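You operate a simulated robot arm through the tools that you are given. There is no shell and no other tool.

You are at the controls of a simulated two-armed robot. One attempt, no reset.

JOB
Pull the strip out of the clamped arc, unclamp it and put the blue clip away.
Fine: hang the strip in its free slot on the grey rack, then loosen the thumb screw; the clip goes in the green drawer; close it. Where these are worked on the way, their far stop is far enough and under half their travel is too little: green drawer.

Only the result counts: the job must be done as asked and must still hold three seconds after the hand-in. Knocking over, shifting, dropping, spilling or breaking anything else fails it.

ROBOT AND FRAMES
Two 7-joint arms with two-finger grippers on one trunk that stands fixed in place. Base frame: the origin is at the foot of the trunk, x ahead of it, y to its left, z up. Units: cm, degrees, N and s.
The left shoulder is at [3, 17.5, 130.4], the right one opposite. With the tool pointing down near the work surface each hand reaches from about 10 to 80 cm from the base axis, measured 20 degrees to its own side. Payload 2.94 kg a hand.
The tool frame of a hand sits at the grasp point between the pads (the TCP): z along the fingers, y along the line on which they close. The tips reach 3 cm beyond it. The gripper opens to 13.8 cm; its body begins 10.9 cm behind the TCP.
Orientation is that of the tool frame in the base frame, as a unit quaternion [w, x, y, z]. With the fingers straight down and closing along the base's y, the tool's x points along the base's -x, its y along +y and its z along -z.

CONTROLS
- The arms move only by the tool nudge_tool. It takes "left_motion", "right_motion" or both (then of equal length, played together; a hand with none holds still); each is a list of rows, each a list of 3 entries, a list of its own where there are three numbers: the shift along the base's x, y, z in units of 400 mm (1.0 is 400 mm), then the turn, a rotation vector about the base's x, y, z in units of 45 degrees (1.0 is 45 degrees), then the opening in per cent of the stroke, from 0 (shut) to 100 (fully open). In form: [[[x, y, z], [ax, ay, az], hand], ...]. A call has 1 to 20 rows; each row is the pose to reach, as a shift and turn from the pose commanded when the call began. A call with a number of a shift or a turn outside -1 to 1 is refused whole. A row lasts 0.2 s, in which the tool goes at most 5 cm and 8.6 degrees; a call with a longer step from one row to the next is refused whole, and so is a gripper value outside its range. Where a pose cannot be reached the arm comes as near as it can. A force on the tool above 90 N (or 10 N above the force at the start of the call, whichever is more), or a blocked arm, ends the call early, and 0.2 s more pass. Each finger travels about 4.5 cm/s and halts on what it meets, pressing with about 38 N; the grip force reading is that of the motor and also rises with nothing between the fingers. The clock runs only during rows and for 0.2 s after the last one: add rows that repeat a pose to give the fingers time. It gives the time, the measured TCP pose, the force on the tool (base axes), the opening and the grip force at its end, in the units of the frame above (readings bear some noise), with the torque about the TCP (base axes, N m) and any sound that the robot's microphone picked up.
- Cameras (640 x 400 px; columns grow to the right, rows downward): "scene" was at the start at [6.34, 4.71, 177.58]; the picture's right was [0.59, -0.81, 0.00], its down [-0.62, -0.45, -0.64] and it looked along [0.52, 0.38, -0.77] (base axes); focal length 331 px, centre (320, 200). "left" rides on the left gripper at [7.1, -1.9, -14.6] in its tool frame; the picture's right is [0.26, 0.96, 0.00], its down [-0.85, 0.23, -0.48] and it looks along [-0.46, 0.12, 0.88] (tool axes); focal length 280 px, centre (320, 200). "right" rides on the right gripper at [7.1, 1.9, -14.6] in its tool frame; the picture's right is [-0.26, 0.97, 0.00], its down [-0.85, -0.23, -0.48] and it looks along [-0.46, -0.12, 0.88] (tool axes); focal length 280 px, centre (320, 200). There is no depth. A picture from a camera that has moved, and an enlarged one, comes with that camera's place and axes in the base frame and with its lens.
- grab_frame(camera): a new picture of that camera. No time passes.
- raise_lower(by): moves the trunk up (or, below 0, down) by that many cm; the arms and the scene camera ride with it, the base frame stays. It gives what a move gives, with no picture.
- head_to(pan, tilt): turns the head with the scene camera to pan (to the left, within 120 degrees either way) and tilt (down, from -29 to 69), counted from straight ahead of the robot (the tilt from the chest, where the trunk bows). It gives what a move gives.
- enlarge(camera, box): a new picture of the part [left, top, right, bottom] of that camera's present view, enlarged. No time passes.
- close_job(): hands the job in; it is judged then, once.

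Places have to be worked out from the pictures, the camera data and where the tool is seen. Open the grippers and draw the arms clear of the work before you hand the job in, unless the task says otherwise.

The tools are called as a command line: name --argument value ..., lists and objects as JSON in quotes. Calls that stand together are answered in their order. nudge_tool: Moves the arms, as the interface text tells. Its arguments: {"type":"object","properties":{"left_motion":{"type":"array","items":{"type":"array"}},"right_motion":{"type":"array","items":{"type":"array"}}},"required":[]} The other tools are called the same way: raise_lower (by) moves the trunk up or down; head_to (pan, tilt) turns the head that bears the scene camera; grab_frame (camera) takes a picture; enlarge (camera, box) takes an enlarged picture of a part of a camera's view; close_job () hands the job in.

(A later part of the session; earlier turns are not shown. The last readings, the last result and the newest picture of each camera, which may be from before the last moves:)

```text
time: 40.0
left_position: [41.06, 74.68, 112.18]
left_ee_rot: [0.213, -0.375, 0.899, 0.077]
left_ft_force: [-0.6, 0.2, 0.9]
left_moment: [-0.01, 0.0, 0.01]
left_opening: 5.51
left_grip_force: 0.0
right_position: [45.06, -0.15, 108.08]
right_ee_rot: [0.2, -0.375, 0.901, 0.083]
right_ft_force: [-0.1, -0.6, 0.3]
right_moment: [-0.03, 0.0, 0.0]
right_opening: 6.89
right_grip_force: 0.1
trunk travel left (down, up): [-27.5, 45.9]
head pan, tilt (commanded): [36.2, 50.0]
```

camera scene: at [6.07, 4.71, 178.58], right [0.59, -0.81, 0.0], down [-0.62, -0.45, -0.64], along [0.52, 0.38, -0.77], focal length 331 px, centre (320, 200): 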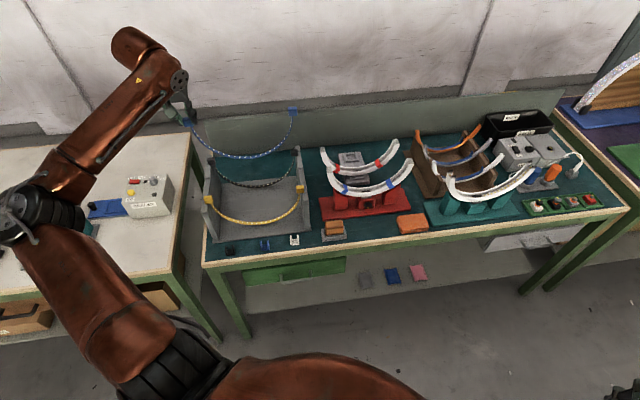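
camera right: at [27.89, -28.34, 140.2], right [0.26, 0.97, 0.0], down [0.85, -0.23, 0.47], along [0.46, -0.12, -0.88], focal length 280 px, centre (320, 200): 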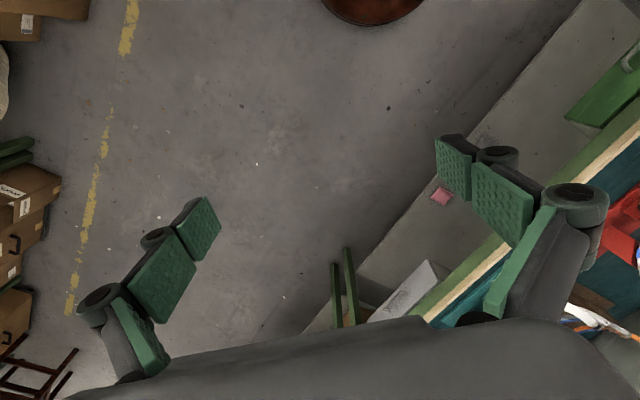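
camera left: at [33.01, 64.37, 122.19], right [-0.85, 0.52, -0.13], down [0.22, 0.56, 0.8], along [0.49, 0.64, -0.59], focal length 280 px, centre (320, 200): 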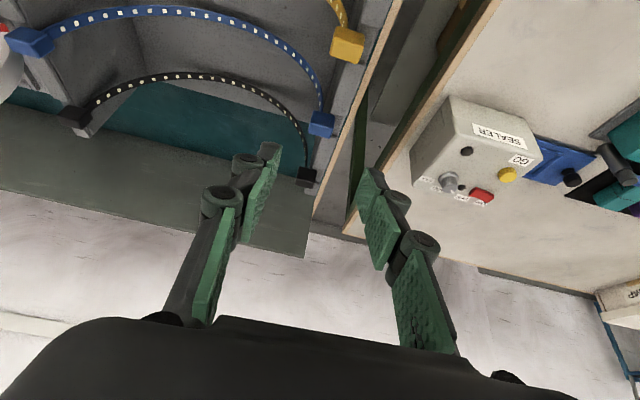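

The right hand follows well. I bring it to the pre-approach in front of the knob, pitching forward to about 15° below horizontal.

nudge_tool --right_motion '[[[0.06, 0.07, -0.05], [0.087, -0.087, 0], 45], [[0.12, 0.14, -0.1], [0.175, -0.175, 0], 45], [[0.185, 0.21, -0.155], [0.262, -0.262, 0], 45], [[0.25, 0.28, -0.21], [0.35, -0.35, 0], 45], [[0.31, 0.35, -0.26], [0.437, -0.437, 0], 45], [[0.37, 0.42, -0.31], [0.524, -0.524, 0], 45], [[0.435, 0.49, -0.36], [0.611, -0.611, 0], 45], [[0.5, 0.565, -0.415], [0.7, -0.7, 0], 45], [[0.56, 0.635, -0.467], [0.786, -0.786, 0], 45], [[0.56, 0.635, -0.467], [0.786, -0.786, 0], 45]]'

grab_frame --camera "right"

grab_frame --camera "scene"

```text
time: 42.2
left_position: [41.14, 74.65, 112.26]
left_ee_rot: [0.213, -0.374, 0.9, 0.077]
left_ft_force: [-0.1, 0.0, 0.3]
left_moment: [0.04, 0.01, -0.05]
left_opening: 5.53
left_grip_force: 0.1
right_position: [67.57, 24.9, 89.54]
right_ee_rot: [0.564, -0.303, 0.733, 0.232]
right_ft_force: [-0.1, 0.1, 0.3]
right_moment: [0.0, 0.0, 0.0]
right_opening: 6.21
right_grip_force: 0.0
trunk travel left (down, up): [-27.5, 45.9]
head pan, tilt (commanded): [36.2, 50.0]
```

```text
taken
camera right: at [55.01, 15.09, 86.48], right [-0.63, 0.73, 0.25], down [-0.01, -0.33, 0.94], along [0.77, 0.6, 0.22], focal length 280 px, centre (320, 200)
```

right: 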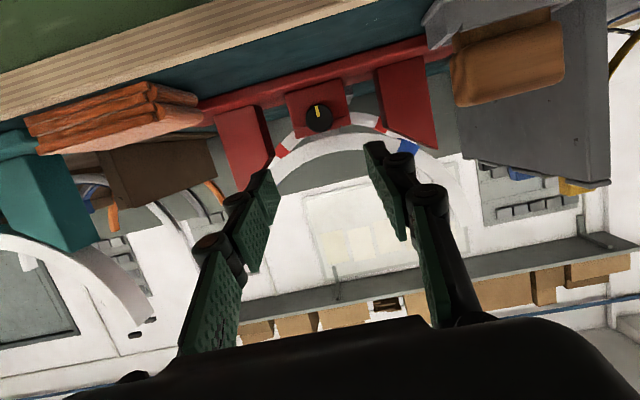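

```text
taken
camera scene: at [15.45, 4.57, 157.42], right [0.59, -0.81, 0.0], down [-0.62, -0.45, -0.64], along [0.52, 0.38, -0.77], focal length 331 px, centre (320, 200)
```

scene: 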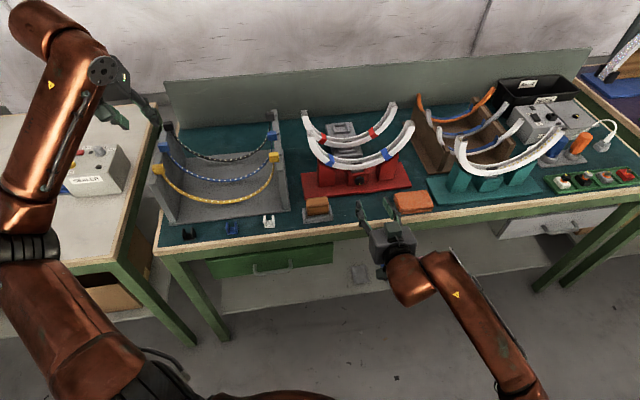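

The right camera sees the knob nearly on the tool axis, slightly low. I zoom in to measure it and its mark.

enlarge --camera "right" --box '[280, 80, 360, 150]'

enlarge --camera "scene" --box '[330, 150, 400, 230]'

```text
5.71 times, centred on (320, 115) of right
camera zoom: at [55.01, 15.09, 86.48], right [-0.63, 0.73, 0.25], down [-0.01, -0.33, 0.94], along [0.77, 0.6, 0.22], focal length 1602 px, centre (320, 686)
```

zoom: 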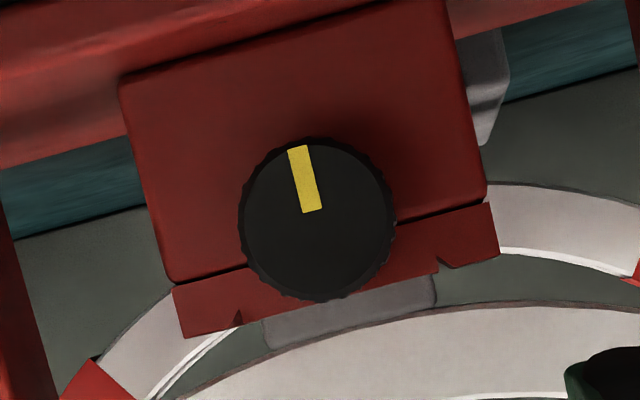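

```text
5.00 times, centred on (365, 190) of scene
camera zoom: at [15.45, 4.57, 157.42], right [0.59, -0.81, 0.0], down [-0.62, -0.45, -0.64], along [0.52, 0.38, -0.77], focal length 1653 px, centre (95, 250)
```

zoom: 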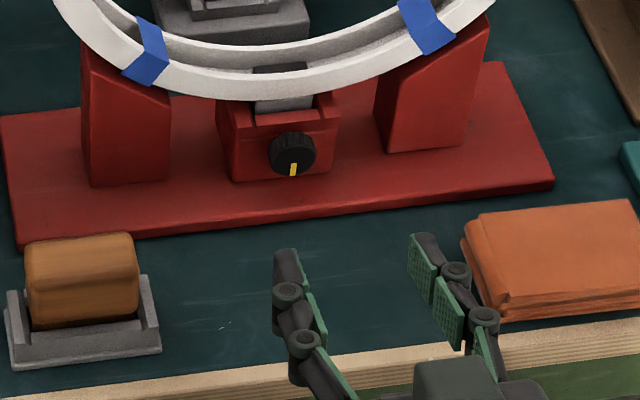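

Knob: 2.8 cm wide, face centre about (77.1, 34.7, 85.0), axis horizontal. I pre-roll the right hand 45° clockwise (seen from the front) and line it up 9 cm in front of the knob, fingers opened to 4 cm.

nudge_tool --right_motion '[[[0.008, 0.006, -0.015], [0.101, 0.101, 0], 29], [[0.016, 0.012, -0.03], [0.202, 0.202, 0], 29], [[0.024, 0.018, -0.047], [0.303, 0.303, 0], 29], [[0.032, 0.024, -0.063], [0.404, 0.404, 0], 29], [[0.04, 0.03, -0.079], [0.505, 0.505, 0], 29], [[0.046, 0.035, -0.09], [0.606, 0.606, 0], 29], [[0.0508, 0.0383, -0.1], [0.7071, 0.7071, 0], 29], [[0.0508, 0.0383, -0.1], [0.7071, 0.7071, 0], 29]]'

grab_frame --camera "right"

enlarge --camera "scene" --box '[320, 140, 420, 240]'

```text
time: 44.0
left_position: [41.07, 74.77, 112.05]
left_ee_rot: [0.212, -0.374, 0.9, 0.076]
left_ft_force: [1.2, -0.1, -0.1]
left_moment: [0.02, -0.04, 0.01]
left_opening: 5.51
left_grip_force: 0.2
right_position: [69.47, 26.74, 85.26]
right_ee_rot: [0.403, -0.066, 0.766, 0.497]
right_ft_force: [-0.3, -1.0, 0.2]
right_moment: [-0.01, 0.0, -0.01]
right_opening: 3.99
right_grip_force: 0.0
trunk travel left (down, up): [-27.5, 45.9]
head pan, tilt (commanded): [36.2, 50.0]
```

```text
taken
camera right: at [55.78, 18.07, 84.49], right [-0.31, 0.4, 0.86], down [0.42, -0.76, 0.5], along [0.85, 0.51, 0.06], focal length 280 px, centre (320, 200)
```

right: 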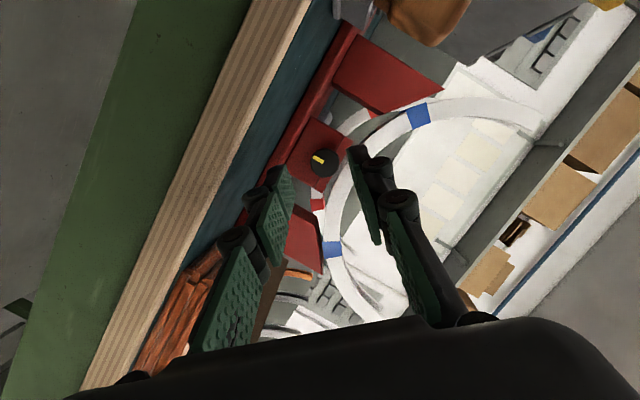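

```text
4.00 times, centred on (370, 190) of scene
camera zoom: at [15.48, 4.76, 157.41], right [0.59, -0.81, 0.0], down [-0.62, -0.45, -0.64], along [0.52, 0.38, -0.77], focal length 1323 px, centre (120, 240)
```

zoom: 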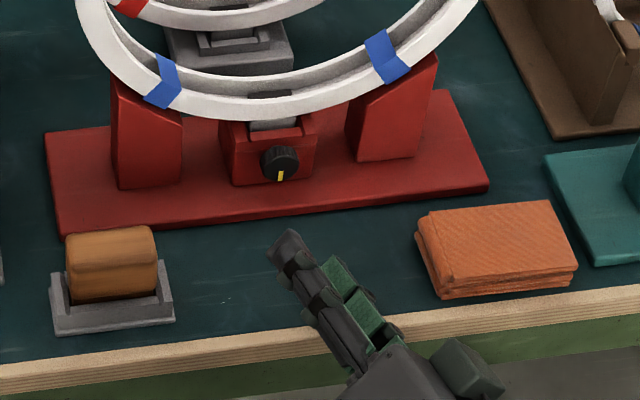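

I zoom the right camera to measure the knob's centre relative to the tool in this rolled pose.

enlarge --camera "right" --box '[290, 130, 350, 190]'

```text
6.67 times, centred on (320, 160) of right
camera zoom: at [55.78, 18.07, 84.49], right [-0.31, 0.4, 0.86], down [0.42, -0.76, 0.5], along [0.85, 0.51, 0.06], focal length 1869 px, centre (320, 467)
```

zoom: 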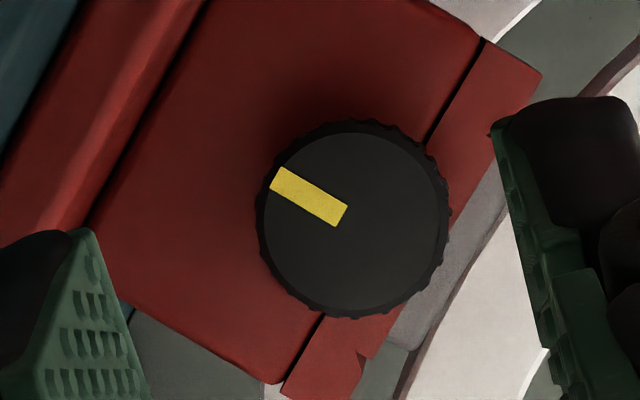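

The knob is within 2 mm of the modelled spot. I advance straight onto it with the corrected offset.

nudge_tool --right_motion '[[[0.045, 0.041, 0.0042], [0, 0, 0], 29], [[0.09, 0.083, 0.0042], [0, 0, 0], 29], [[0.13, 0.12, 0.0042], [0, 0, 0], 29], [[0.1626, 0.1496, 0.0042], [0, 0, 0], 29], [[0.1626, 0.1496, 0.0042], [0, 0, 0], 29]]'

grab_frame --camera "right"

enlarge --camera "scene" --box '[330, 150, 400, 220]'

```text
time: 45.2
left_position: [41.07, 74.77, 112.15]
left_ee_rot: [0.213, -0.375, 0.899, 0.078]
left_ft_force: [-0.7, -0.9, 0.1]
left_moment: [0.04, 0.01, 0.02]
left_opening: 5.51
left_grip_force: 0.1
right_position: [76.03, 32.63, 85.45]
right_ee_rot: [0.403, -0.065, 0.766, 0.496]
right_ft_force: [-0.1, -0.7, 0.1]
right_moment: [0.03, 0.01, 0.0]
right_opening: 3.99
right_grip_force: 0.1
trunk travel left (down, up): [-27.5, 45.9]
head pan, tilt (commanded): [36.2, 50.0]
```

```text
taken
camera right: at [62.34, 23.99, 84.54], right [-0.31, 0.4, 0.86], down [0.42, -0.76, 0.5], along [0.86, 0.51, 0.06], focal length 280 px, centre (320, 200)
```

right: 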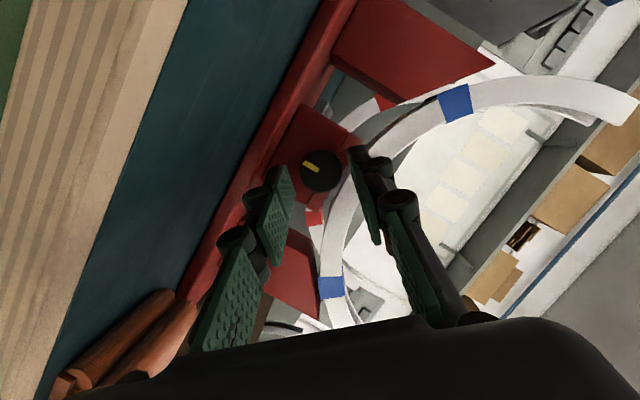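

```text
5.71 times, centred on (365, 185) of scene
camera zoom: at [15.5, 4.73, 157.4], right [0.59, -0.81, 0.0], down [-0.62, -0.45, -0.64], along [0.52, 0.38, -0.77], focal length 1889 px, centre (63, 286)
```

zoom: 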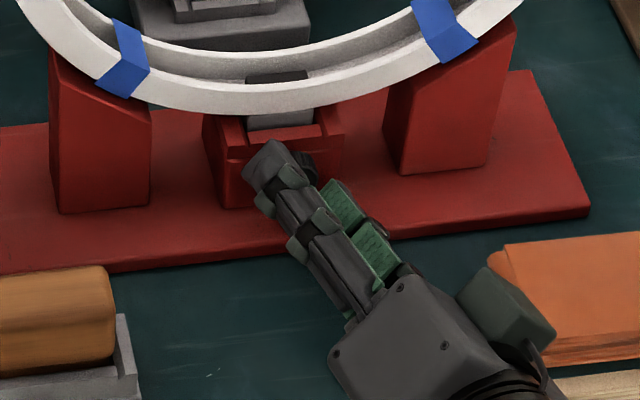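

Fingers straddle the knob. I close on it.

nudge_tool --right_motion '[[[0, 0, 0], [0, 0, 0], 15], [[0, 0, 0], [0, 0, 0], 10], [[0, 0, 0], [0, 0, 0], 10]]'

enlarge --camera "right" --box '[240, 120, 400, 260]'

```text
time: 46.0
left_position: [41.1, 74.84, 112.06]
left_ee_rot: [0.211, -0.374, 0.9, 0.077]
left_ft_force: [-0.9, 1.0, -0.2]
left_moment: [-0.01, 0.03, -0.02]
left_opening: 5.52
left_grip_force: 0.0
right_position: [75.85, 32.78, 85.31]
right_ee_rot: [0.403, -0.066, 0.766, 0.496]
right_ft_force: [1.1, 2.8, 2.0]
right_moment: [0.02, -0.02, 0.02]
right_opening: 2.69
right_grip_force: 41.7
trunk travel left (down, up): [-27.5, 45.9]
head pan, tilt (commanded): [36.2, 50.0]
```

```text
2.86 times, centred on (320, 190) of right
camera zoom: at [62.29, 24.08, 84.55], right [-0.31, 0.4, 0.86], down [0.42, -0.76, 0.5], along [0.85, 0.52, 0.06], focal length 801 px, centre (320, 229)
```

zoom: 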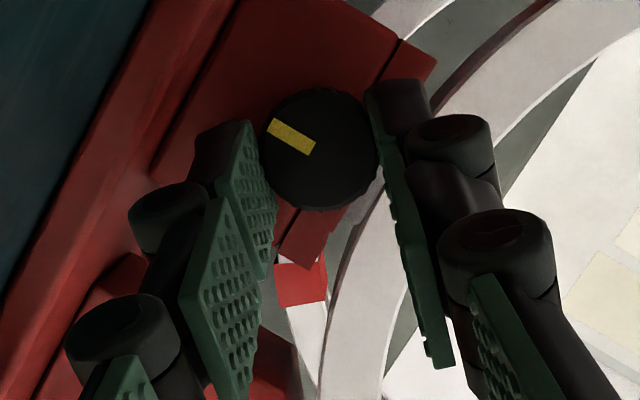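

Gripped (2.69 cm, 42 N). I turn the knob counter-clockwise (loosening) 45° about its axis and read the torque.

nudge_tool --right_motion '[[[-0.0013, 0.0013, 0.0017], [-0.1179, -0.1179, 0], 10], [[-0.0028, 0.0028, 0.0031], [-0.2357, -0.2357, 0], 10], [[-0.0044, 0.0044, 0.0042], [-0.3536, -0.3536, 0], 10], [[-0.0061, 0.0061, 0.005], [-0.4714, -0.4714, 0], 10], [[-0.0079, 0.0079, 0.0055], [-0.5893, -0.5893, 0], 10], [[-0.0096, 0.0096, 0.0056], [-0.7071, -0.7071, 0], 10]]'

enlarge --camera "right" --box '[240, 120, 400, 260]'

enlarge --camera "scene" --box '[330, 150, 400, 220]'

```text
time: 47.4
left_position: [41.04, 74.82, 112.11]
left_ee_rot: [0.212, -0.374, 0.899, 0.077]
left_ft_force: [0.3, -0.3, -0.1]
left_moment: [0.03, -0.01, 0.01]
left_opening: 5.53
left_grip_force: 0.1
right_position: [75.56, 33.04, 85.71]
right_ee_rot: [0.562, -0.306, 0.733, 0.232]
right_ft_force: [-5.0, 0.6, -1.3]
right_moment: [0.04, 0.01, -0.03]
right_opening: 2.66
right_grip_force: 45.0
trunk travel left (down, up): [-27.5, 45.9]
head pan, tilt (commanded): [36.2, 50.0]
```

```text
2.86 times, centred on (320, 190) of right
camera zoom: at [62.99, 23.24, 82.57], right [-0.64, 0.73, 0.25], down [-0.01, -0.33, 0.94], along [0.77, 0.6, 0.21], focal length 801 px, centre (320, 229)
```

zoom: 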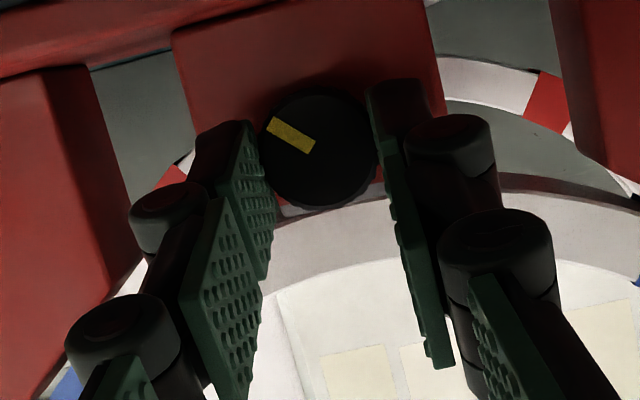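

```text
5.71 times, centred on (365, 185) of scene
camera zoom: at [15.47, 4.81, 157.4], right [0.59, -0.81, 0.0], down [-0.62, -0.45, -0.64], along [0.52, 0.38, -0.77], focal length 1889 px, centre (63, 286)
```

zoom: 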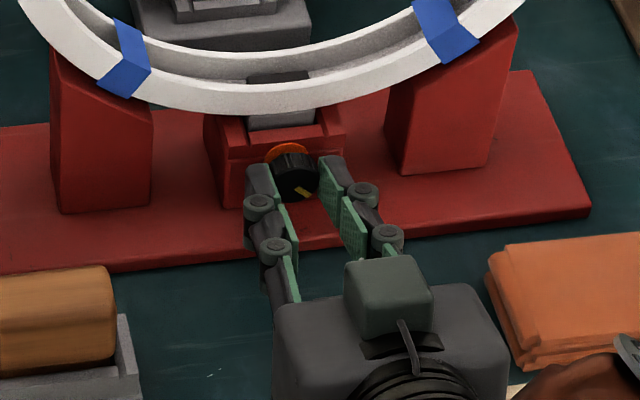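

The knob turns with the hand; an orange ring has appeared behind it. I continue another 45° counter-clockwise.

nudge_tool --right_motion '[[[-0.0018, 0.0018, -0.0002], [-0.1179, -0.1179, 0], 10], [[-0.0035, 0.0035, -0.0007], [-0.2357, -0.2357, 0], 10], [[-0.0052, 0.0052, -0.0015], [-0.3536, -0.3536, 0], 10], [[-0.0068, 0.0068, -0.0026], [-0.4714, -0.4714, 0], 10], [[-0.0083, 0.0083, -0.004], [-0.5893, -0.5893, 0], 10], [[-0.0096, 0.0096, -0.0056], [-0.7071, -0.7071, 0], 10]]'

enlarge --camera "right" --box '[240, 120, 400, 260]'

enlarge --camera "scene" --box '[330, 150, 400, 220]'

```text
time: 48.8
left_position: [40.39, 75.02, 112.24]
left_ee_rot: [0.214, -0.375, 0.899, 0.077]
left_ft_force: [1.4, -0.7, -0.8]
left_moment: [0.1, 0.13, 0.05]
left_opening: 5.52
left_grip_force: 0.1
right_position: [82.49, 24.61, 82.81]
right_ee_rot: [0.613, -0.532, 0.584, -0.013]
right_ft_force: [-51.3, 49.8, 12.0]
right_moment: [-0.19, 0.03, -0.97]
right_opening: 0.62
right_grip_force: 0.1
right hand out of reach, approached as far as the arm can: row 1, 2, 3, 4, 5, 6
trunk travel left (down, up): [-27.5, 45.9]
head pan, tilt (commanded): [36.2, 50.0]
```

```text
2.86 times, centred on (320, 190) of right
camera zoom: at [72.9, 11.67, 80.12], right [-0.67, 0.59, -0.46], down [-0.48, 0.14, 0.87], along [0.57, 0.8, 0.19], focal length 801 px, centre (320, 229)
```

zoom: 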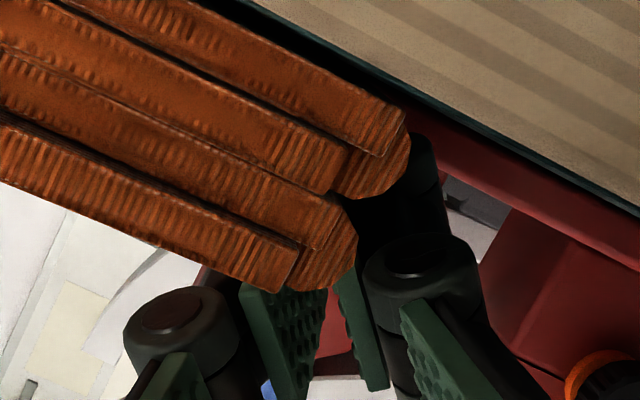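

```text
5.71 times, centred on (365, 185) of scene
camera zoom: at [14.98, 9.06, 157.51], right [0.59, -0.8, 0.02], down [-0.61, -0.47, -0.63], along [0.52, 0.36, -0.78], focal length 1889 px, centre (63, 286)
```

zoom: 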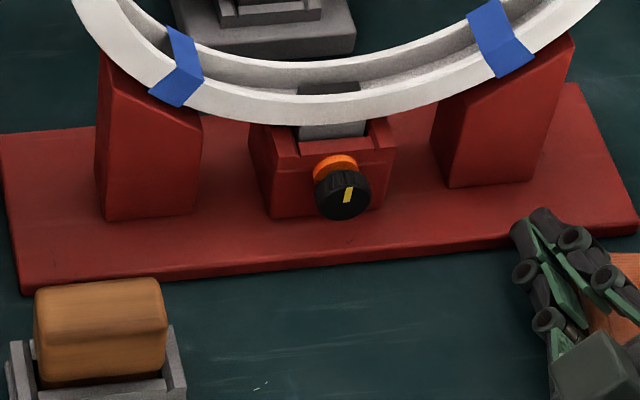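

The arm hit a joint limit and jumped off the knob to the right, near the orange cloths, with about 70 N. I look at the scene before moving anything.

grab_frame --camera "scene"

enlarge --camera "scene" --box '[340, 150, 480, 260]'

grab_frame --camera "right"

```text
taken
camera scene: at [14.98, 9.06, 157.51], right [0.59, -0.8, 0.02], down [-0.61, -0.47, -0.63], along [0.52, 0.36, -0.78], focal length 331 px, centre (320, 200)
```

scene: 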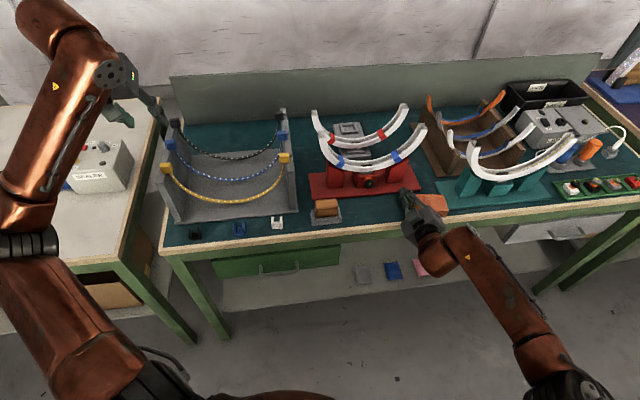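

```text
3.64 times, centred on (410, 205) of scene
camera zoom: at [14.98, 9.06, 157.51], right [0.59, -0.8, 0.02], down [-0.61, -0.47, -0.63], along [0.52, 0.36, -0.78], focal length 1202 px, centre (-7, 182)
```

zoom: 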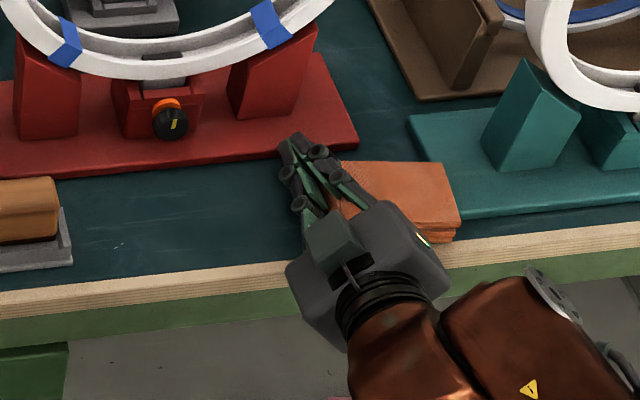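

```text
taken
camera right: at [72.9, 11.67, 80.12], right [-0.67, 0.59, -0.46], down [-0.48, 0.14, 0.87], along [0.57, 0.8, 0.19], focal length 280 px, centre (320, 200)
```

right: 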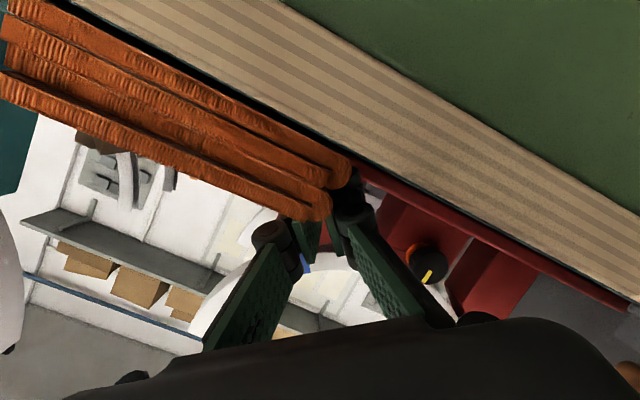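

The hand pushes against the orange cloths' left side. I relieve it: move left while rolling back, then withdraw toward the front.

nudge_tool --right_motion '[[[-0.035, 0.035, 0.0], [0.125, 0.125, 0], 5], [[-0.075, 0.075, 0.005], [0.25, 0.25, 0], 5], [[-0.13, 0.09, 0.015], [0.375, 0.375, 0], 5], [[-0.19, 0.09, 0.025], [0.5, 0.5, 0], 5], [[-0.25, 0.08, 0.035], [0.6285, 0.6285, 0], 5], [[-0.31, 0.05, 0.05], [0.6285, 0.6285, 0], 5]]'

grab_frame --camera "scene"

enlarge --camera "scene" --box '[320, 140, 500, 250]'

```text
time: 50.2
left_position: [41.07, 73.61, 112.93]
left_ee_rot: [0.214, -0.373, 0.899, 0.082]
left_ft_force: [0.1, -1.8, 1.7]
left_moment: [0.1, 0.02, 0.05]
left_opening: 5.53
left_grip_force: 0.1
right_position: [72.44, 22.78, 84.38]
right_ee_rot: [0.555, -0.348, 0.716, 0.241]
right_ft_force: [0.6, -1.1, -0.4]
right_moment: [0.08, -0.04, 0.15]
right_opening: 0.7
right_grip_force: 0.0
trunk travel left (down, up): [-27.5, 45.9]
head pan, tilt (commanded): [36.2, 50.0]
```

```text
taken
camera scene: at [15.47, 3.98, 157.42], right [0.59, -0.81, 0.0], down [-0.62, -0.45, -0.64], along [0.52, 0.38, -0.76], focal length 331 px, centre (320, 200)
```

scene: 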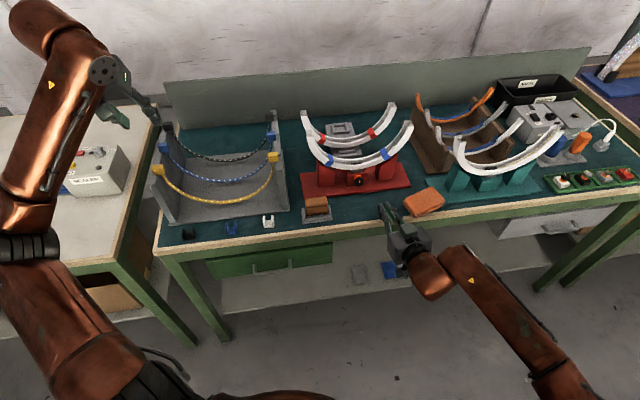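

```text
3.56 times, centred on (410, 195) of scene
camera zoom: at [15.47, 3.98, 157.42], right [0.59, -0.81, 0.0], down [-0.62, -0.45, -0.64], along [0.52, 0.38, -0.76], focal length 1176 px, centre (0, 218)
```

zoom: 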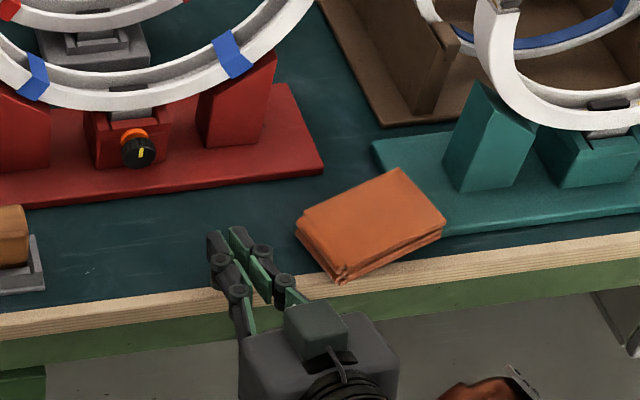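

The cloth stack got turned by about 20° and pushed some 3.5 cm right; I will set it back. First I check the knob's state and the cloth closely.

enlarge --camera "scene" --box '[335, 165, 375, 195]'

enlarge --camera "scene" --box '[390, 170, 470, 230]'

grab_frame --camera "right"

```text
13.33 times, centred on (355, 180) of scene
camera zoom: at [15.47, 3.98, 157.42], right [0.59, -0.81, 0.0], down [-0.62, -0.45, -0.64], along [0.52, 0.38, -0.76], focal length 4409 px, centre (-147, 467)
```

zoom: 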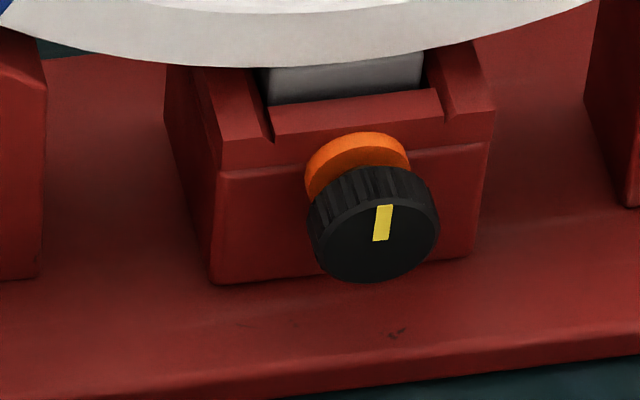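

```text
6.67 times, centred on (430, 200) of scene
camera zoom: at [15.47, 3.98, 157.42], right [0.59, -0.81, 0.0], down [-0.62, -0.45, -0.64], along [0.52, 0.38, -0.76], focal length 2204 px, centre (-413, 200)
```

zoom: 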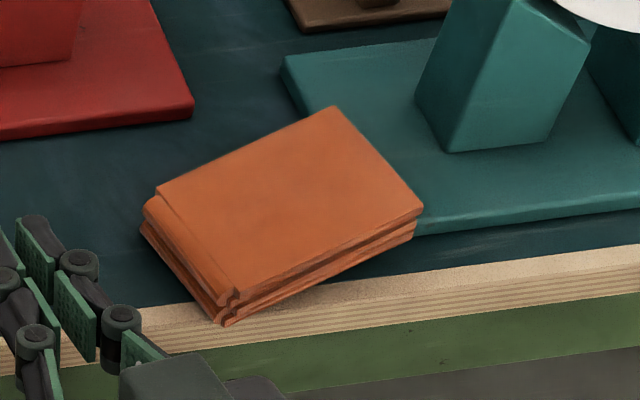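

```text
taken
camera right: at [60.87, 11.75, 81.4], right [-0.7, 0.68, 0.21], down [0.0, -0.3, 0.95], along [0.71, 0.67, 0.21], focal length 280 px, centre (320, 200)
```

right: 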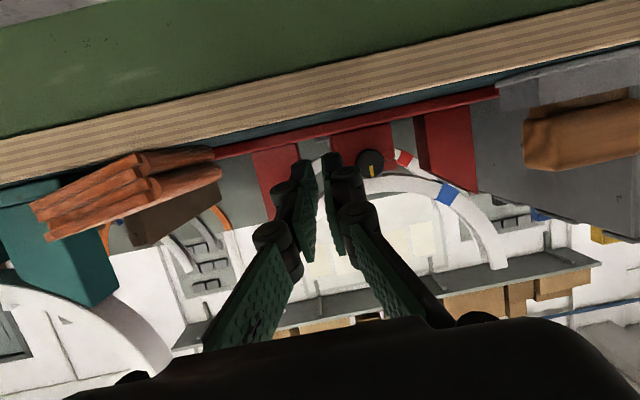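

The knob's mark now points up: it turned half a turn and stands out on an orange collar. I want to confirm it is at its loose stop, so I re-approach with the hand pre-rolled clockwise again, where the arm has range.

nudge_tool --right_motion '[[[-0.02, 0.01, 0.004], [0.103, 0.11, -0.015], 10], [[-0.035, 0.02, 0.008], [0.205, 0.22, -0.03], 15], [[-0.05, 0.03, 0.012], [0.308, 0.33, -0.045], 20], [[-0.065, 0.04, 0.016], [0.411, 0.44, -0.06], 30], [[-0.08, 0.05, 0.02], [0.514, 0.55, -0.076], 30], [[-0.092, 0.058, 0.024], [0.616, 0.66, -0.09], 30], [[-0.1035, 0.0655, 0.028], [0.719, 0.768, -0.106], 30], [[-0.1035, 0.0655, 0.028], [0.719, 0.768, -0.106], 30]]'

enlarge --camera "right" --box '[280, 110, 360, 190]'

enlarge --camera "scene" --box '[320, 140, 420, 240]'

```text
time: 52.0
left_position: [41.1, 74.77, 112.14]
left_ee_rot: [0.212, -0.374, 0.9, 0.076]
left_ft_force: [0.7, 0.0, -0.5]
left_moment: [0.0, -0.02, -0.02]
left_opening: 5.52
left_grip_force: 0.1
right_position: [68.27, 26.41, 85.48]
right_ee_rot: [0.402, -0.071, 0.767, 0.495]
right_ft_force: [-0.5, 0.1, -0.7]
right_moment: [0.0, 0.02, 0.04]
right_opening: 4.13
right_grip_force: 0.1
trunk travel left (down, up): [-27.5, 45.9]
head pan, tilt (commanded): [36.2, 50.0]
```

```text
5.00 times, centred on (320, 150) of right
camera zoom: at [54.65, 17.46, 84.76], right [-0.31, 0.41, 0.86], down [0.42, -0.75, 0.51], along [0.85, 0.52, 0.06], focal length 1402 px, centre (320, 450)
```

zoom: 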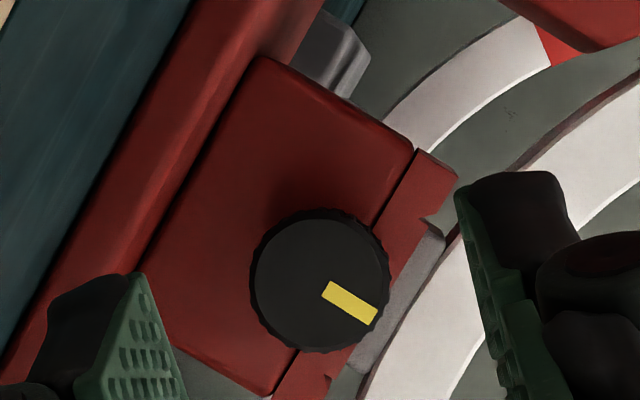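

```text
4.00 times, centred on (370, 190) of scene
camera zoom: at [15.5, 4.81, 157.4], right [0.59, -0.81, 0.0], down [-0.62, -0.45, -0.64], along [0.52, 0.38, -0.77], focal length 1323 px, centre (120, 240)
```

zoom: 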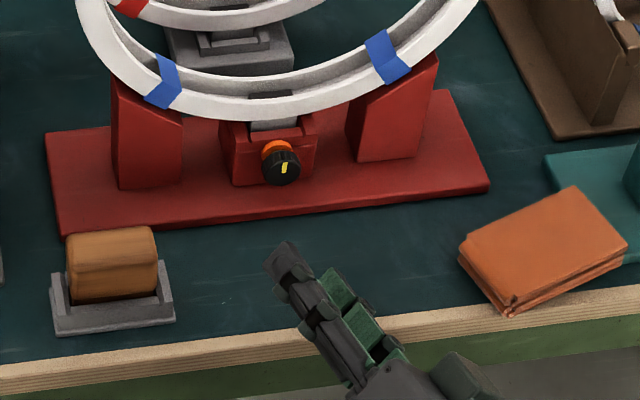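

The mark points up (half a turn). I advance onto the knob again with the measured offset.

nudge_tool --right_motion '[[[0.045, 0.038, -0.0055], [0, 0, 0], 30], [[0.09, 0.076, -0.0055], [0, 0, 0], 30], [[0.13, 0.109, -0.0055], [0, 0, 0], 30], [[0.165, 0.139, -0.0055], [0, 0, 0], 30], [[0.1855, 0.1557, -0.0055], [0, 0, 0], 30], [[0.1855, 0.1557, -0.0055], [0, 0, 0], 30]]'

enlarge --camera "right" --box '[240, 120, 400, 260]'

```text
time: 53.4
left_position: [41.14, 74.84, 112.1]
left_ee_rot: [0.212, -0.374, 0.899, 0.077]
left_ft_force: [0.1, 0.3, 0.5]
left_moment: [-0.01, 0.03, 0.05]
left_opening: 5.51
left_grip_force: 0.0
right_position: [75.69, 32.68, 85.28]
right_ee_rot: [0.403, -0.072, 0.767, 0.495]
right_ft_force: [-0.2, 0.0, -0.2]
right_moment: [0.0, 0.0, 0.0]
right_opening: 4.15
right_grip_force: 0.0
trunk travel left (down, up): [-27.5, 45.9]
head pan, tilt (commanded): [36.2, 50.0]
```

```text
2.86 times, centred on (320, 190) of right
camera zoom: at [62.17, 23.83, 84.43], right [-0.32, 0.41, 0.86], down [0.42, -0.75, 0.51], along [0.85, 0.52, 0.06], focal length 801 px, centre (320, 229)
```

zoom: 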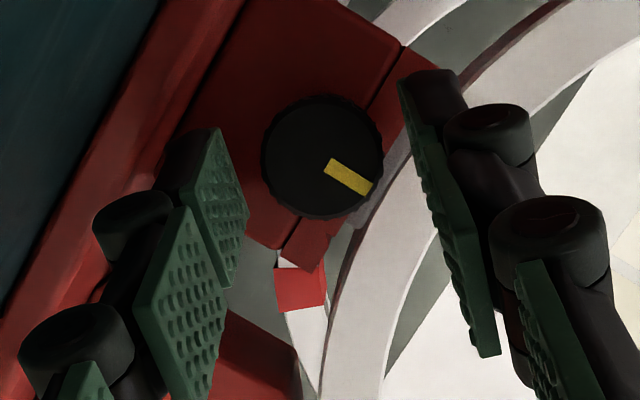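

Centred. I close on the knob and turn counter-clockwise by 35°, staying within the range that worked before.

nudge_tool --right_motion '[[[0, 0, 0], [0, 0, 0], 18], [[0, 0, 0], [0, 0, 0], 10], [[0, 0, 0], [0, 0, 0], 10], [[0, 0, 0], [0, 0, 0], 10]]'

nudge_tool --right_motion '[[[-0.0013, 0.0013, 0.0017], [-0.1179, -0.1179, 0], 10], [[-0.0028, 0.0028, 0.0031], [-0.2357, -0.2357, 0], 10], [[-0.0044, 0.0044, 0.0042], [-0.3536, -0.3536, 0], 10]]'

enlarge --camera "right" --box '[240, 120, 400, 260]'

```text
time: 54.4
left_position: [41.01, 74.79, 112.2]
left_ee_rot: [0.212, -0.375, 0.899, 0.076]
left_ft_force: [-0.3, -1.1, 0.8]
left_moment: [-0.05, -0.01, 0.03]
left_opening: 5.5
left_grip_force: 0.0
right_position: [75.74, 32.67, 85.35]
right_ee_rot: [0.402, -0.072, 0.767, 0.495]
right_ft_force: [0.3, 1.2, 1.6]
right_moment: [-0.02, -0.05, 0.01]
right_opening: 2.64
right_grip_force: 45.0
trunk travel left (down, up): [-27.5, 45.9]
head pan, tilt (commanded): [36.2, 50.0]
```

```text
time: 55.2
left_position: [41.13, 74.85, 112.03]
left_ee_rot: [0.213, -0.375, 0.899, 0.078]
left_ft_force: [0.3, -0.5, -0.6]
left_moment: [0.01, 0.03, 0.02]
left_opening: 5.52
left_grip_force: 0.0
right_position: [75.58, 32.77, 85.32]
right_ee_rot: [0.492, -0.195, 0.765, 0.368]
right_ft_force: [3.2, 3.3, -2.0]
right_moment: [0.28, 0.35, -0.01]
right_opening: 2.7
right_grip_force: 44.5
trunk travel left (down, up): [-27.5, 45.9]
head pan, tilt (commanded): [36.2, 50.0]
```

```text
2.86 times, centred on (320, 190) of right
camera zoom: at [62.35, 23.56, 83.29], right [-0.52, 0.61, 0.59], down [0.24, -0.56, 0.79], along [0.82, 0.55, 0.15], focal length 801 px, centre (320, 229)
```

zoom: 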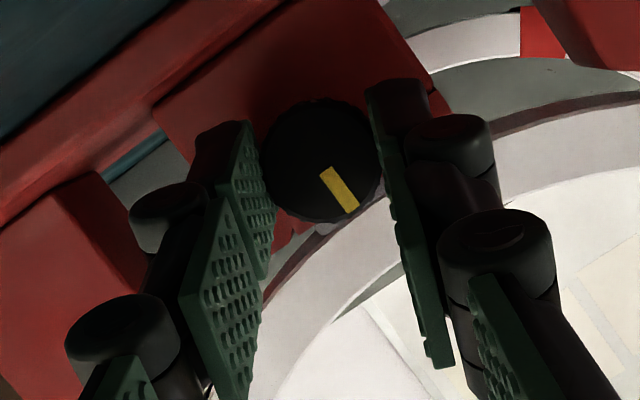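

The knob now resists (0.45 N·m) and slips in the fingers: it is at its loose stop. I open the fingers and back away straight along the knob axis.

nudge_tool --right_motion '[[[0, 0, 0], [0, 0, 0], 25], [[0, 0, 0], [0, 0, 0], 32], [[-0.03, -0.03, 0], [0, 0, 0], 32], [[-0.08, -0.08, 0.0], [0, 0, 0], 32], [[-0.14, -0.14, 0.02], [0, 0, 0], 32], [[-0.2, -0.2, 0.06], [0, 0, 0], 32], [[-0.25, -0.25, 0.12], [0, 0, 0], 32]]'

enlarge --camera "scene" --box '[320, 140, 480, 240]'

enlarge --camera "scene" --box '[335, 165, 375, 195]'

```text
time: 56.8
left_position: [40.99, 74.71, 112.26]
left_ee_rot: [0.212, -0.374, 0.9, 0.077]
left_ft_force: [-0.5, 0.1, 0.4]
left_moment: [0.0, -0.02, 0.01]
left_opening: 5.53
left_grip_force: 0.1
right_position: [65.44, 22.66, 90.16]
right_ee_rot: [0.491, -0.194, 0.764, 0.37]
right_ft_force: [-1.1, 0.1, -0.8]
right_moment: [-0.02, 0.01, 0.01]
right_opening: 4.4
right_grip_force: 0.1
trunk travel left (down, up): [-27.5, 45.9]
head pan, tilt (commanded): [36.2, 50.0]
```

```text
4.00 times, centred on (400, 190) of scene
camera zoom: at [15.41, 4.7, 157.42], right [0.59, -0.81, 0.0], down [-0.62, -0.45, -0.64], along [0.52, 0.38, -0.77], focal length 1323 px, centre (0, 240)
```

zoom: 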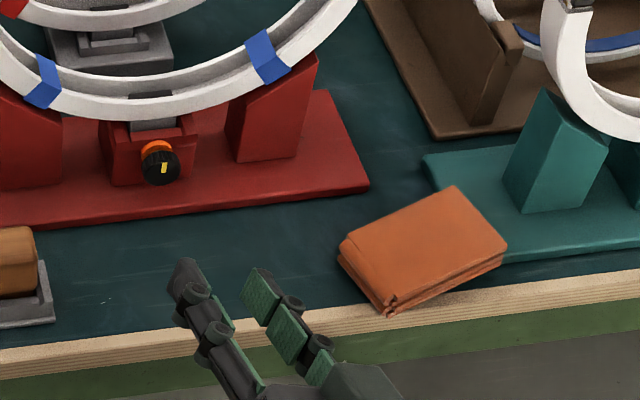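

```text
13.33 times, centred on (355, 180) of scene
camera zoom: at [15.41, 4.7, 157.42], right [0.59, -0.81, 0.0], down [-0.62, -0.45, -0.64], along [0.52, 0.38, -0.77], focal length 4409 px, centre (-147, 467)
```

zoom: 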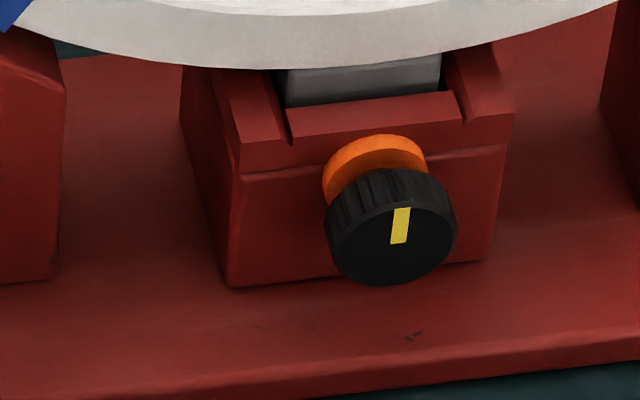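

The screw stays at half a turn, fully out on its collar. Now I restore the cloth stack: centre about (84.5, 16.5), turned about 18° from its original −45° heading (original centre about (82.4, 19.3)). I bring the right hand to hover before it, fingers wide, aligned to its long side.

nudge_tool --right_motion '[[[0.03, -0.04, 0.06], [-0.1, -0.001, 0.064], 50], [[0.07, -0.09, 0.1], [-0.2, -0.002, 0.129], 60], [[0.12, -0.14, 0.12], [-0.305, -0.003, 0.193], 70], [[0.17, -0.19, 0.12], [-0.41, -0.005, 0.258], 80], [[0.22, -0.24, 0.11], [-0.51, -0.006, 0.322], 90], [[0.27, -0.28, 0.1], [-0.61, -0.007, 0.387], 93], [[0.32, -0.33, 0.085], [-0.71, -0.008, 0.451], 93], [[0.37, -0.37, 0.07], [-0.8155, -0.0093, 0.5158], 93], [[0.37, -0.37, 0.07], [-0.8155, -0.0093, 0.5158], 93]]'

grab_frame --camera "right"

grab_frame --camera "scene"

```text
time: 58.8
left_position: [40.92, 74.65, 112.16]
left_ee_rot: [0.213, -0.374, 0.899, 0.077]
left_ft_force: [-0.3, -0.6, 0.8]
left_moment: [0.01, -0.02, 0.0]
left_opening: 5.53
left_grip_force: 0.0
right_position: [70.26, 7.54, 94.35]
right_ee_rot: [0.424, -0.415, 0.777, 0.21]
right_ft_force: [-0.3, -0.5, -0.4]
right_moment: [-0.05, -0.02, 0.0]
right_opening: 12.83
right_grip_force: 0.0
right hand out of reach, approached as far as the arm can: row 5, 6, 7, 8, 9
trunk travel left (down, up): [-27.5, 45.9]
head pan, tilt (commanded): [36.2, 50.0]
```

```text
taken
camera right: at [59.54, -4.54, 96.44], right [-0.72, 0.67, 0.19], down [0.21, -0.06, 0.98], along [0.66, 0.74, -0.1], focal length 280 px, centre (320, 200)
```

right: 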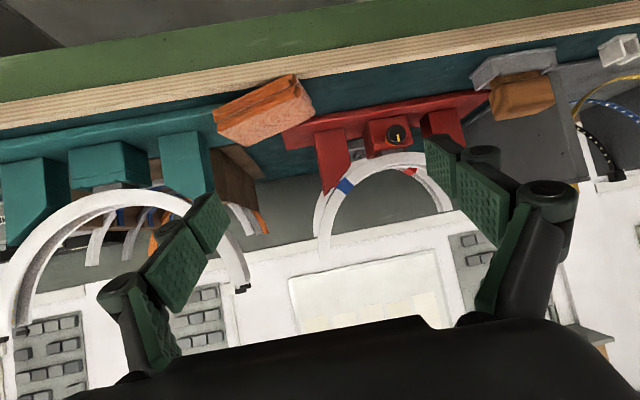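

```text
taken
camera scene: at [15.32, 4.61, 157.43], right [0.59, -0.81, 0.0], down [-0.62, -0.45, -0.64], along [0.52, 0.38, -0.77], focal length 331 px, centre (320, 200)
```

scene: 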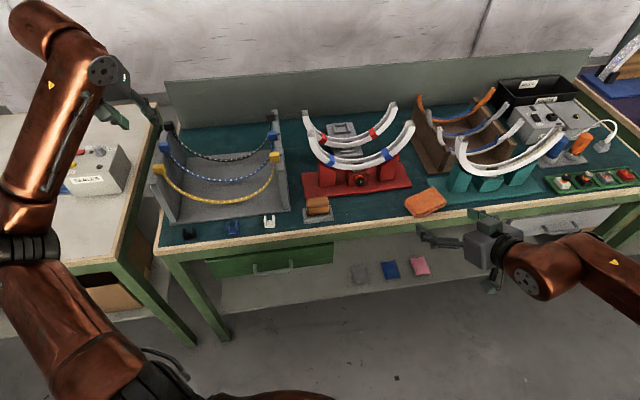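

That pose lies beyond the wrist's roll limit (the same limit that caused the jump). I retreat into free space and roll the hand the other way round by 180° in steps, which makes the fingers equivalent but frees the wrist.

nudge_tool --right_motion '[[[-0.03, -0.03, 0.04], [0.08, 0.113, -0.092], 80], [[-0.07, -0.06, 0.08], [0.161, 0.226, -0.184], 60], [[-0.1, -0.09, 0.12], [0.242, 0.339, -0.276], 50], [[-0.13, -0.12, 0.16], [0.323, 0.452, -0.368], 50], [[-0.16, -0.15, 0.2], [0.404, 0.565, -0.46], 50], [[-0.18, -0.17, 0.22], [0.484, 0.678, -0.552], 50], [[-0.2, -0.19, 0.24], [0.565, 0.791, -0.644], 50], [[-0.2, -0.19, 0.24], [0.646, 0.904, -0.736], 50], [[-0.2, -0.19, 0.24], [0.646, 0.904, -0.736], 50]]'

nudge_tool --right_motion '[[[0, 0, 0], [0.08, 0.113, -0.092], 50], [[0, 0, 0], [0.161, 0.226, -0.184], 50], [[0, 0, 0], [0.242, 0.339, -0.276], 50], [[0, 0, 0], [0.323, 0.452, -0.368], 50], [[0, 0, 0], [0.404, 0.565, -0.46], 50], [[0, 0, 0], [0.484, 0.678, -0.552], 50], [[0, 0, 0], [0.565, 0.791, -0.644], 50], [[0, 0, 0], [0.646, 0.904, -0.736], 50], [[0, 0, 0], [0.646, 0.904, -0.736], 50]]'

nudge_tool --right_motion '[[[0, 0, 0], [0.08, 0.113, -0.092], 50], [[0, 0, 0], [0.161, 0.226, -0.184], 50], [[0, 0, 0], [0.242, 0.339, -0.276], 50], [[0, 0, 0], [0.323, 0.452, -0.368], 50], [[0, 0, 0], [0.404, 0.565, -0.46], 50], [[0, 0, 0], [0.484, 0.678, -0.552], 50], [[0, 0, 0], [0.565, 0.791, -0.644], 50], [[0, 0, 0], [0.646, 0.904, -0.736], 50], [[0, 0, 0], [0.646, 0.904, -0.736], 50]]'

```text
time: 60.8
left_position: [41.01, 74.81, 112.24]
left_ee_rot: [0.213, -0.374, 0.899, 0.077]
left_ft_force: [-0.2, 0.0, 0.4]
left_moment: [0.01, -0.02, 0.0]
left_opening: 5.53
left_grip_force: 0.1
right_position: [62.36, -0.09, 103.63]
right_ee_rot: [0.262, 0.03, 0.881, 0.393]
right_ft_force: [0.2, 0.0, -0.1]
right_moment: [0.01, 0.03, 0.0]
right_opening: 6.9
right_grip_force: 0.0
trunk travel left (down, up): [-27.5, 45.9]
head pan, tilt (commanded): [36.2, 50.0]
```

```text
time: 62.8
left_position: [41.04, 74.8, 112.09]
left_ee_rot: [0.211, -0.374, 0.9, 0.077]
left_ft_force: [-0.5, 0.0, -0.5]
left_moment: [0.0, 0.0, 0.03]
left_opening: 5.52
left_grip_force: 0.1
right_position: [62.31, -0.09, 103.62]
right_ee_rot: [0.029, 0.465, 0.749, 0.471]
right_ft_force: [0.2, -0.8, 0.0]
right_moment: [-0.04, -0.01, 0.0]
right_opening: 6.88
right_grip_force: 0.0
trunk travel left (down, up): [-27.5, 45.9]
head pan, tilt (commanded): [36.2, 50.0]
```

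```text
time: 64.8
left_position: [40.98, 74.86, 112.26]
left_ee_rot: [0.212, -0.374, 0.9, 0.077]
left_ft_force: [-0.2, 0.1, 0.1]
left_moment: [-0.03, 0.0, 0.01]
left_opening: 5.53
left_grip_force: 0.2
right_position: [62.41, -0.1, 103.62]
right_ee_rot: [-0.21, 0.777, 0.415, 0.424]
right_ft_force: [0.2, 0.9, -0.9]
right_moment: [-0.01, 0.0, -0.01]
right_opening: 6.91
right_grip_force: 0.1
trunk travel left (down, up): [-27.5, 45.9]
head pan, tilt (commanded): [36.2, 50.0]
```

The roll went through cleanly and the camera now sits above the fingers. I go to the hover pose before the cloth stack.

nudge_tool --right_motion '[[[0.065, 0.03, -0.03], [-0.03, 0.022, 0.025], 70], [[0.13, 0.06, -0.07], [-0.06, 0.045, 0.05], 80], [[0.195, 0.09, -0.11], [-0.087, 0.067, 0.075], 93], [[0.26, 0.115, -0.15], [-0.116, 0.09, 0.1], 93], [[0.325, 0.145, -0.19], [-0.145, 0.112, 0.126], 93], [[0.385, 0.175, -0.23], [-0.174, 0.135, 0.15], 93], [[0.445, 0.2, -0.265], [-0.203, 0.157, 0.176], 93], [[0.445, 0.2, -0.265], [-0.203, 0.157, 0.176], 93]]'

grab_frame --camera "right"

grab_frame --camera "scene"

```text
time: 66.6
left_position: [41.1, 74.75, 112.21]
left_ee_rot: [0.213, -0.375, 0.899, 0.077]
left_ft_force: [-0.3, 0.4, 0.3]
left_moment: [0.03, -0.01, -0.01]
left_opening: 5.51
left_grip_force: 0.0
right_position: [79.94, 7.88, 92.87]
right_ee_rot: [-0.201, 0.785, 0.488, 0.325]
right_ft_force: [-0.7, 0.3, -0.3]
right_moment: [0.03, -0.05, -0.02]
right_opening: 12.82
right_grip_force: 0.1
trunk travel left (down, up): [-27.5, 45.9]
head pan, tilt (commanded): [36.2, 50.0]
```

```text
taken
camera right: at [79.42, 2.32, 108.15], right [0.78, -0.59, -0.18], down [-0.62, -0.74, -0.26], along [0.02, 0.32, -0.95], focal length 280 px, centre (320, 200)
```

right: 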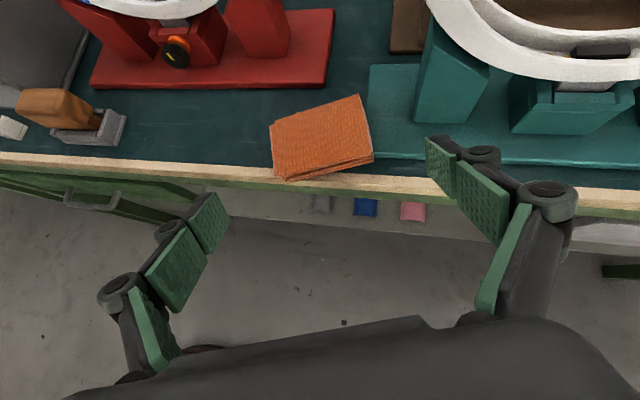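

```text
taken
camera scene: at [15.44, 4.69, 157.42], right [0.59, -0.81, 0.0], down [-0.62, -0.45, -0.64], along [0.52, 0.38, -0.77], focal length 331 px, centre (320, 200)
```

scene: 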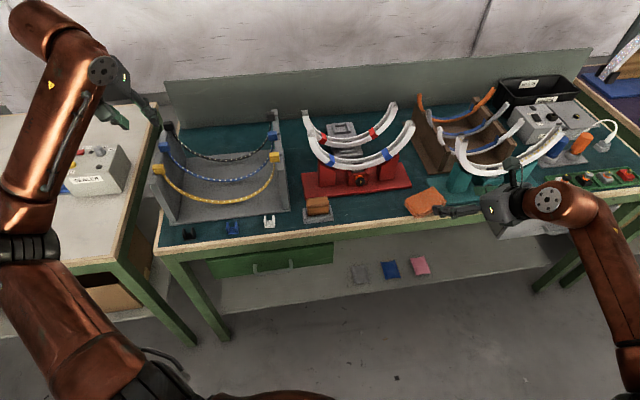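

Reached exactly; the right camera now looks down on the cloth. I zoom in to locate it precisely.

enlarge --camera "right" --box '[255, 80, 395, 190]'

```text
3.64 times, centred on (325, 135) of right
camera zoom: at [79.42, 2.32, 108.15], right [0.78, -0.59, -0.18], down [-0.62, -0.74, -0.26], along [0.02, 0.32, -0.95], focal length 1020 px, centre (302, 436)
```

zoom: 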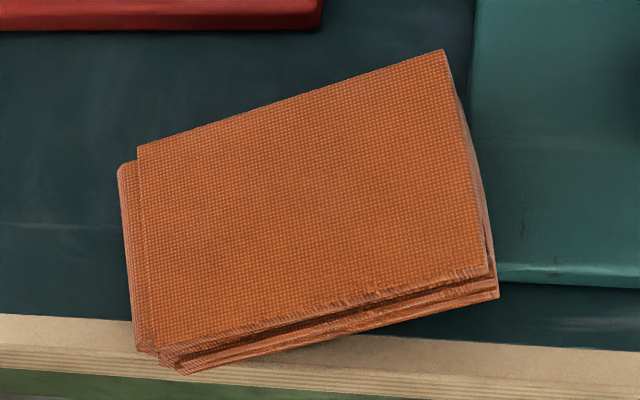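

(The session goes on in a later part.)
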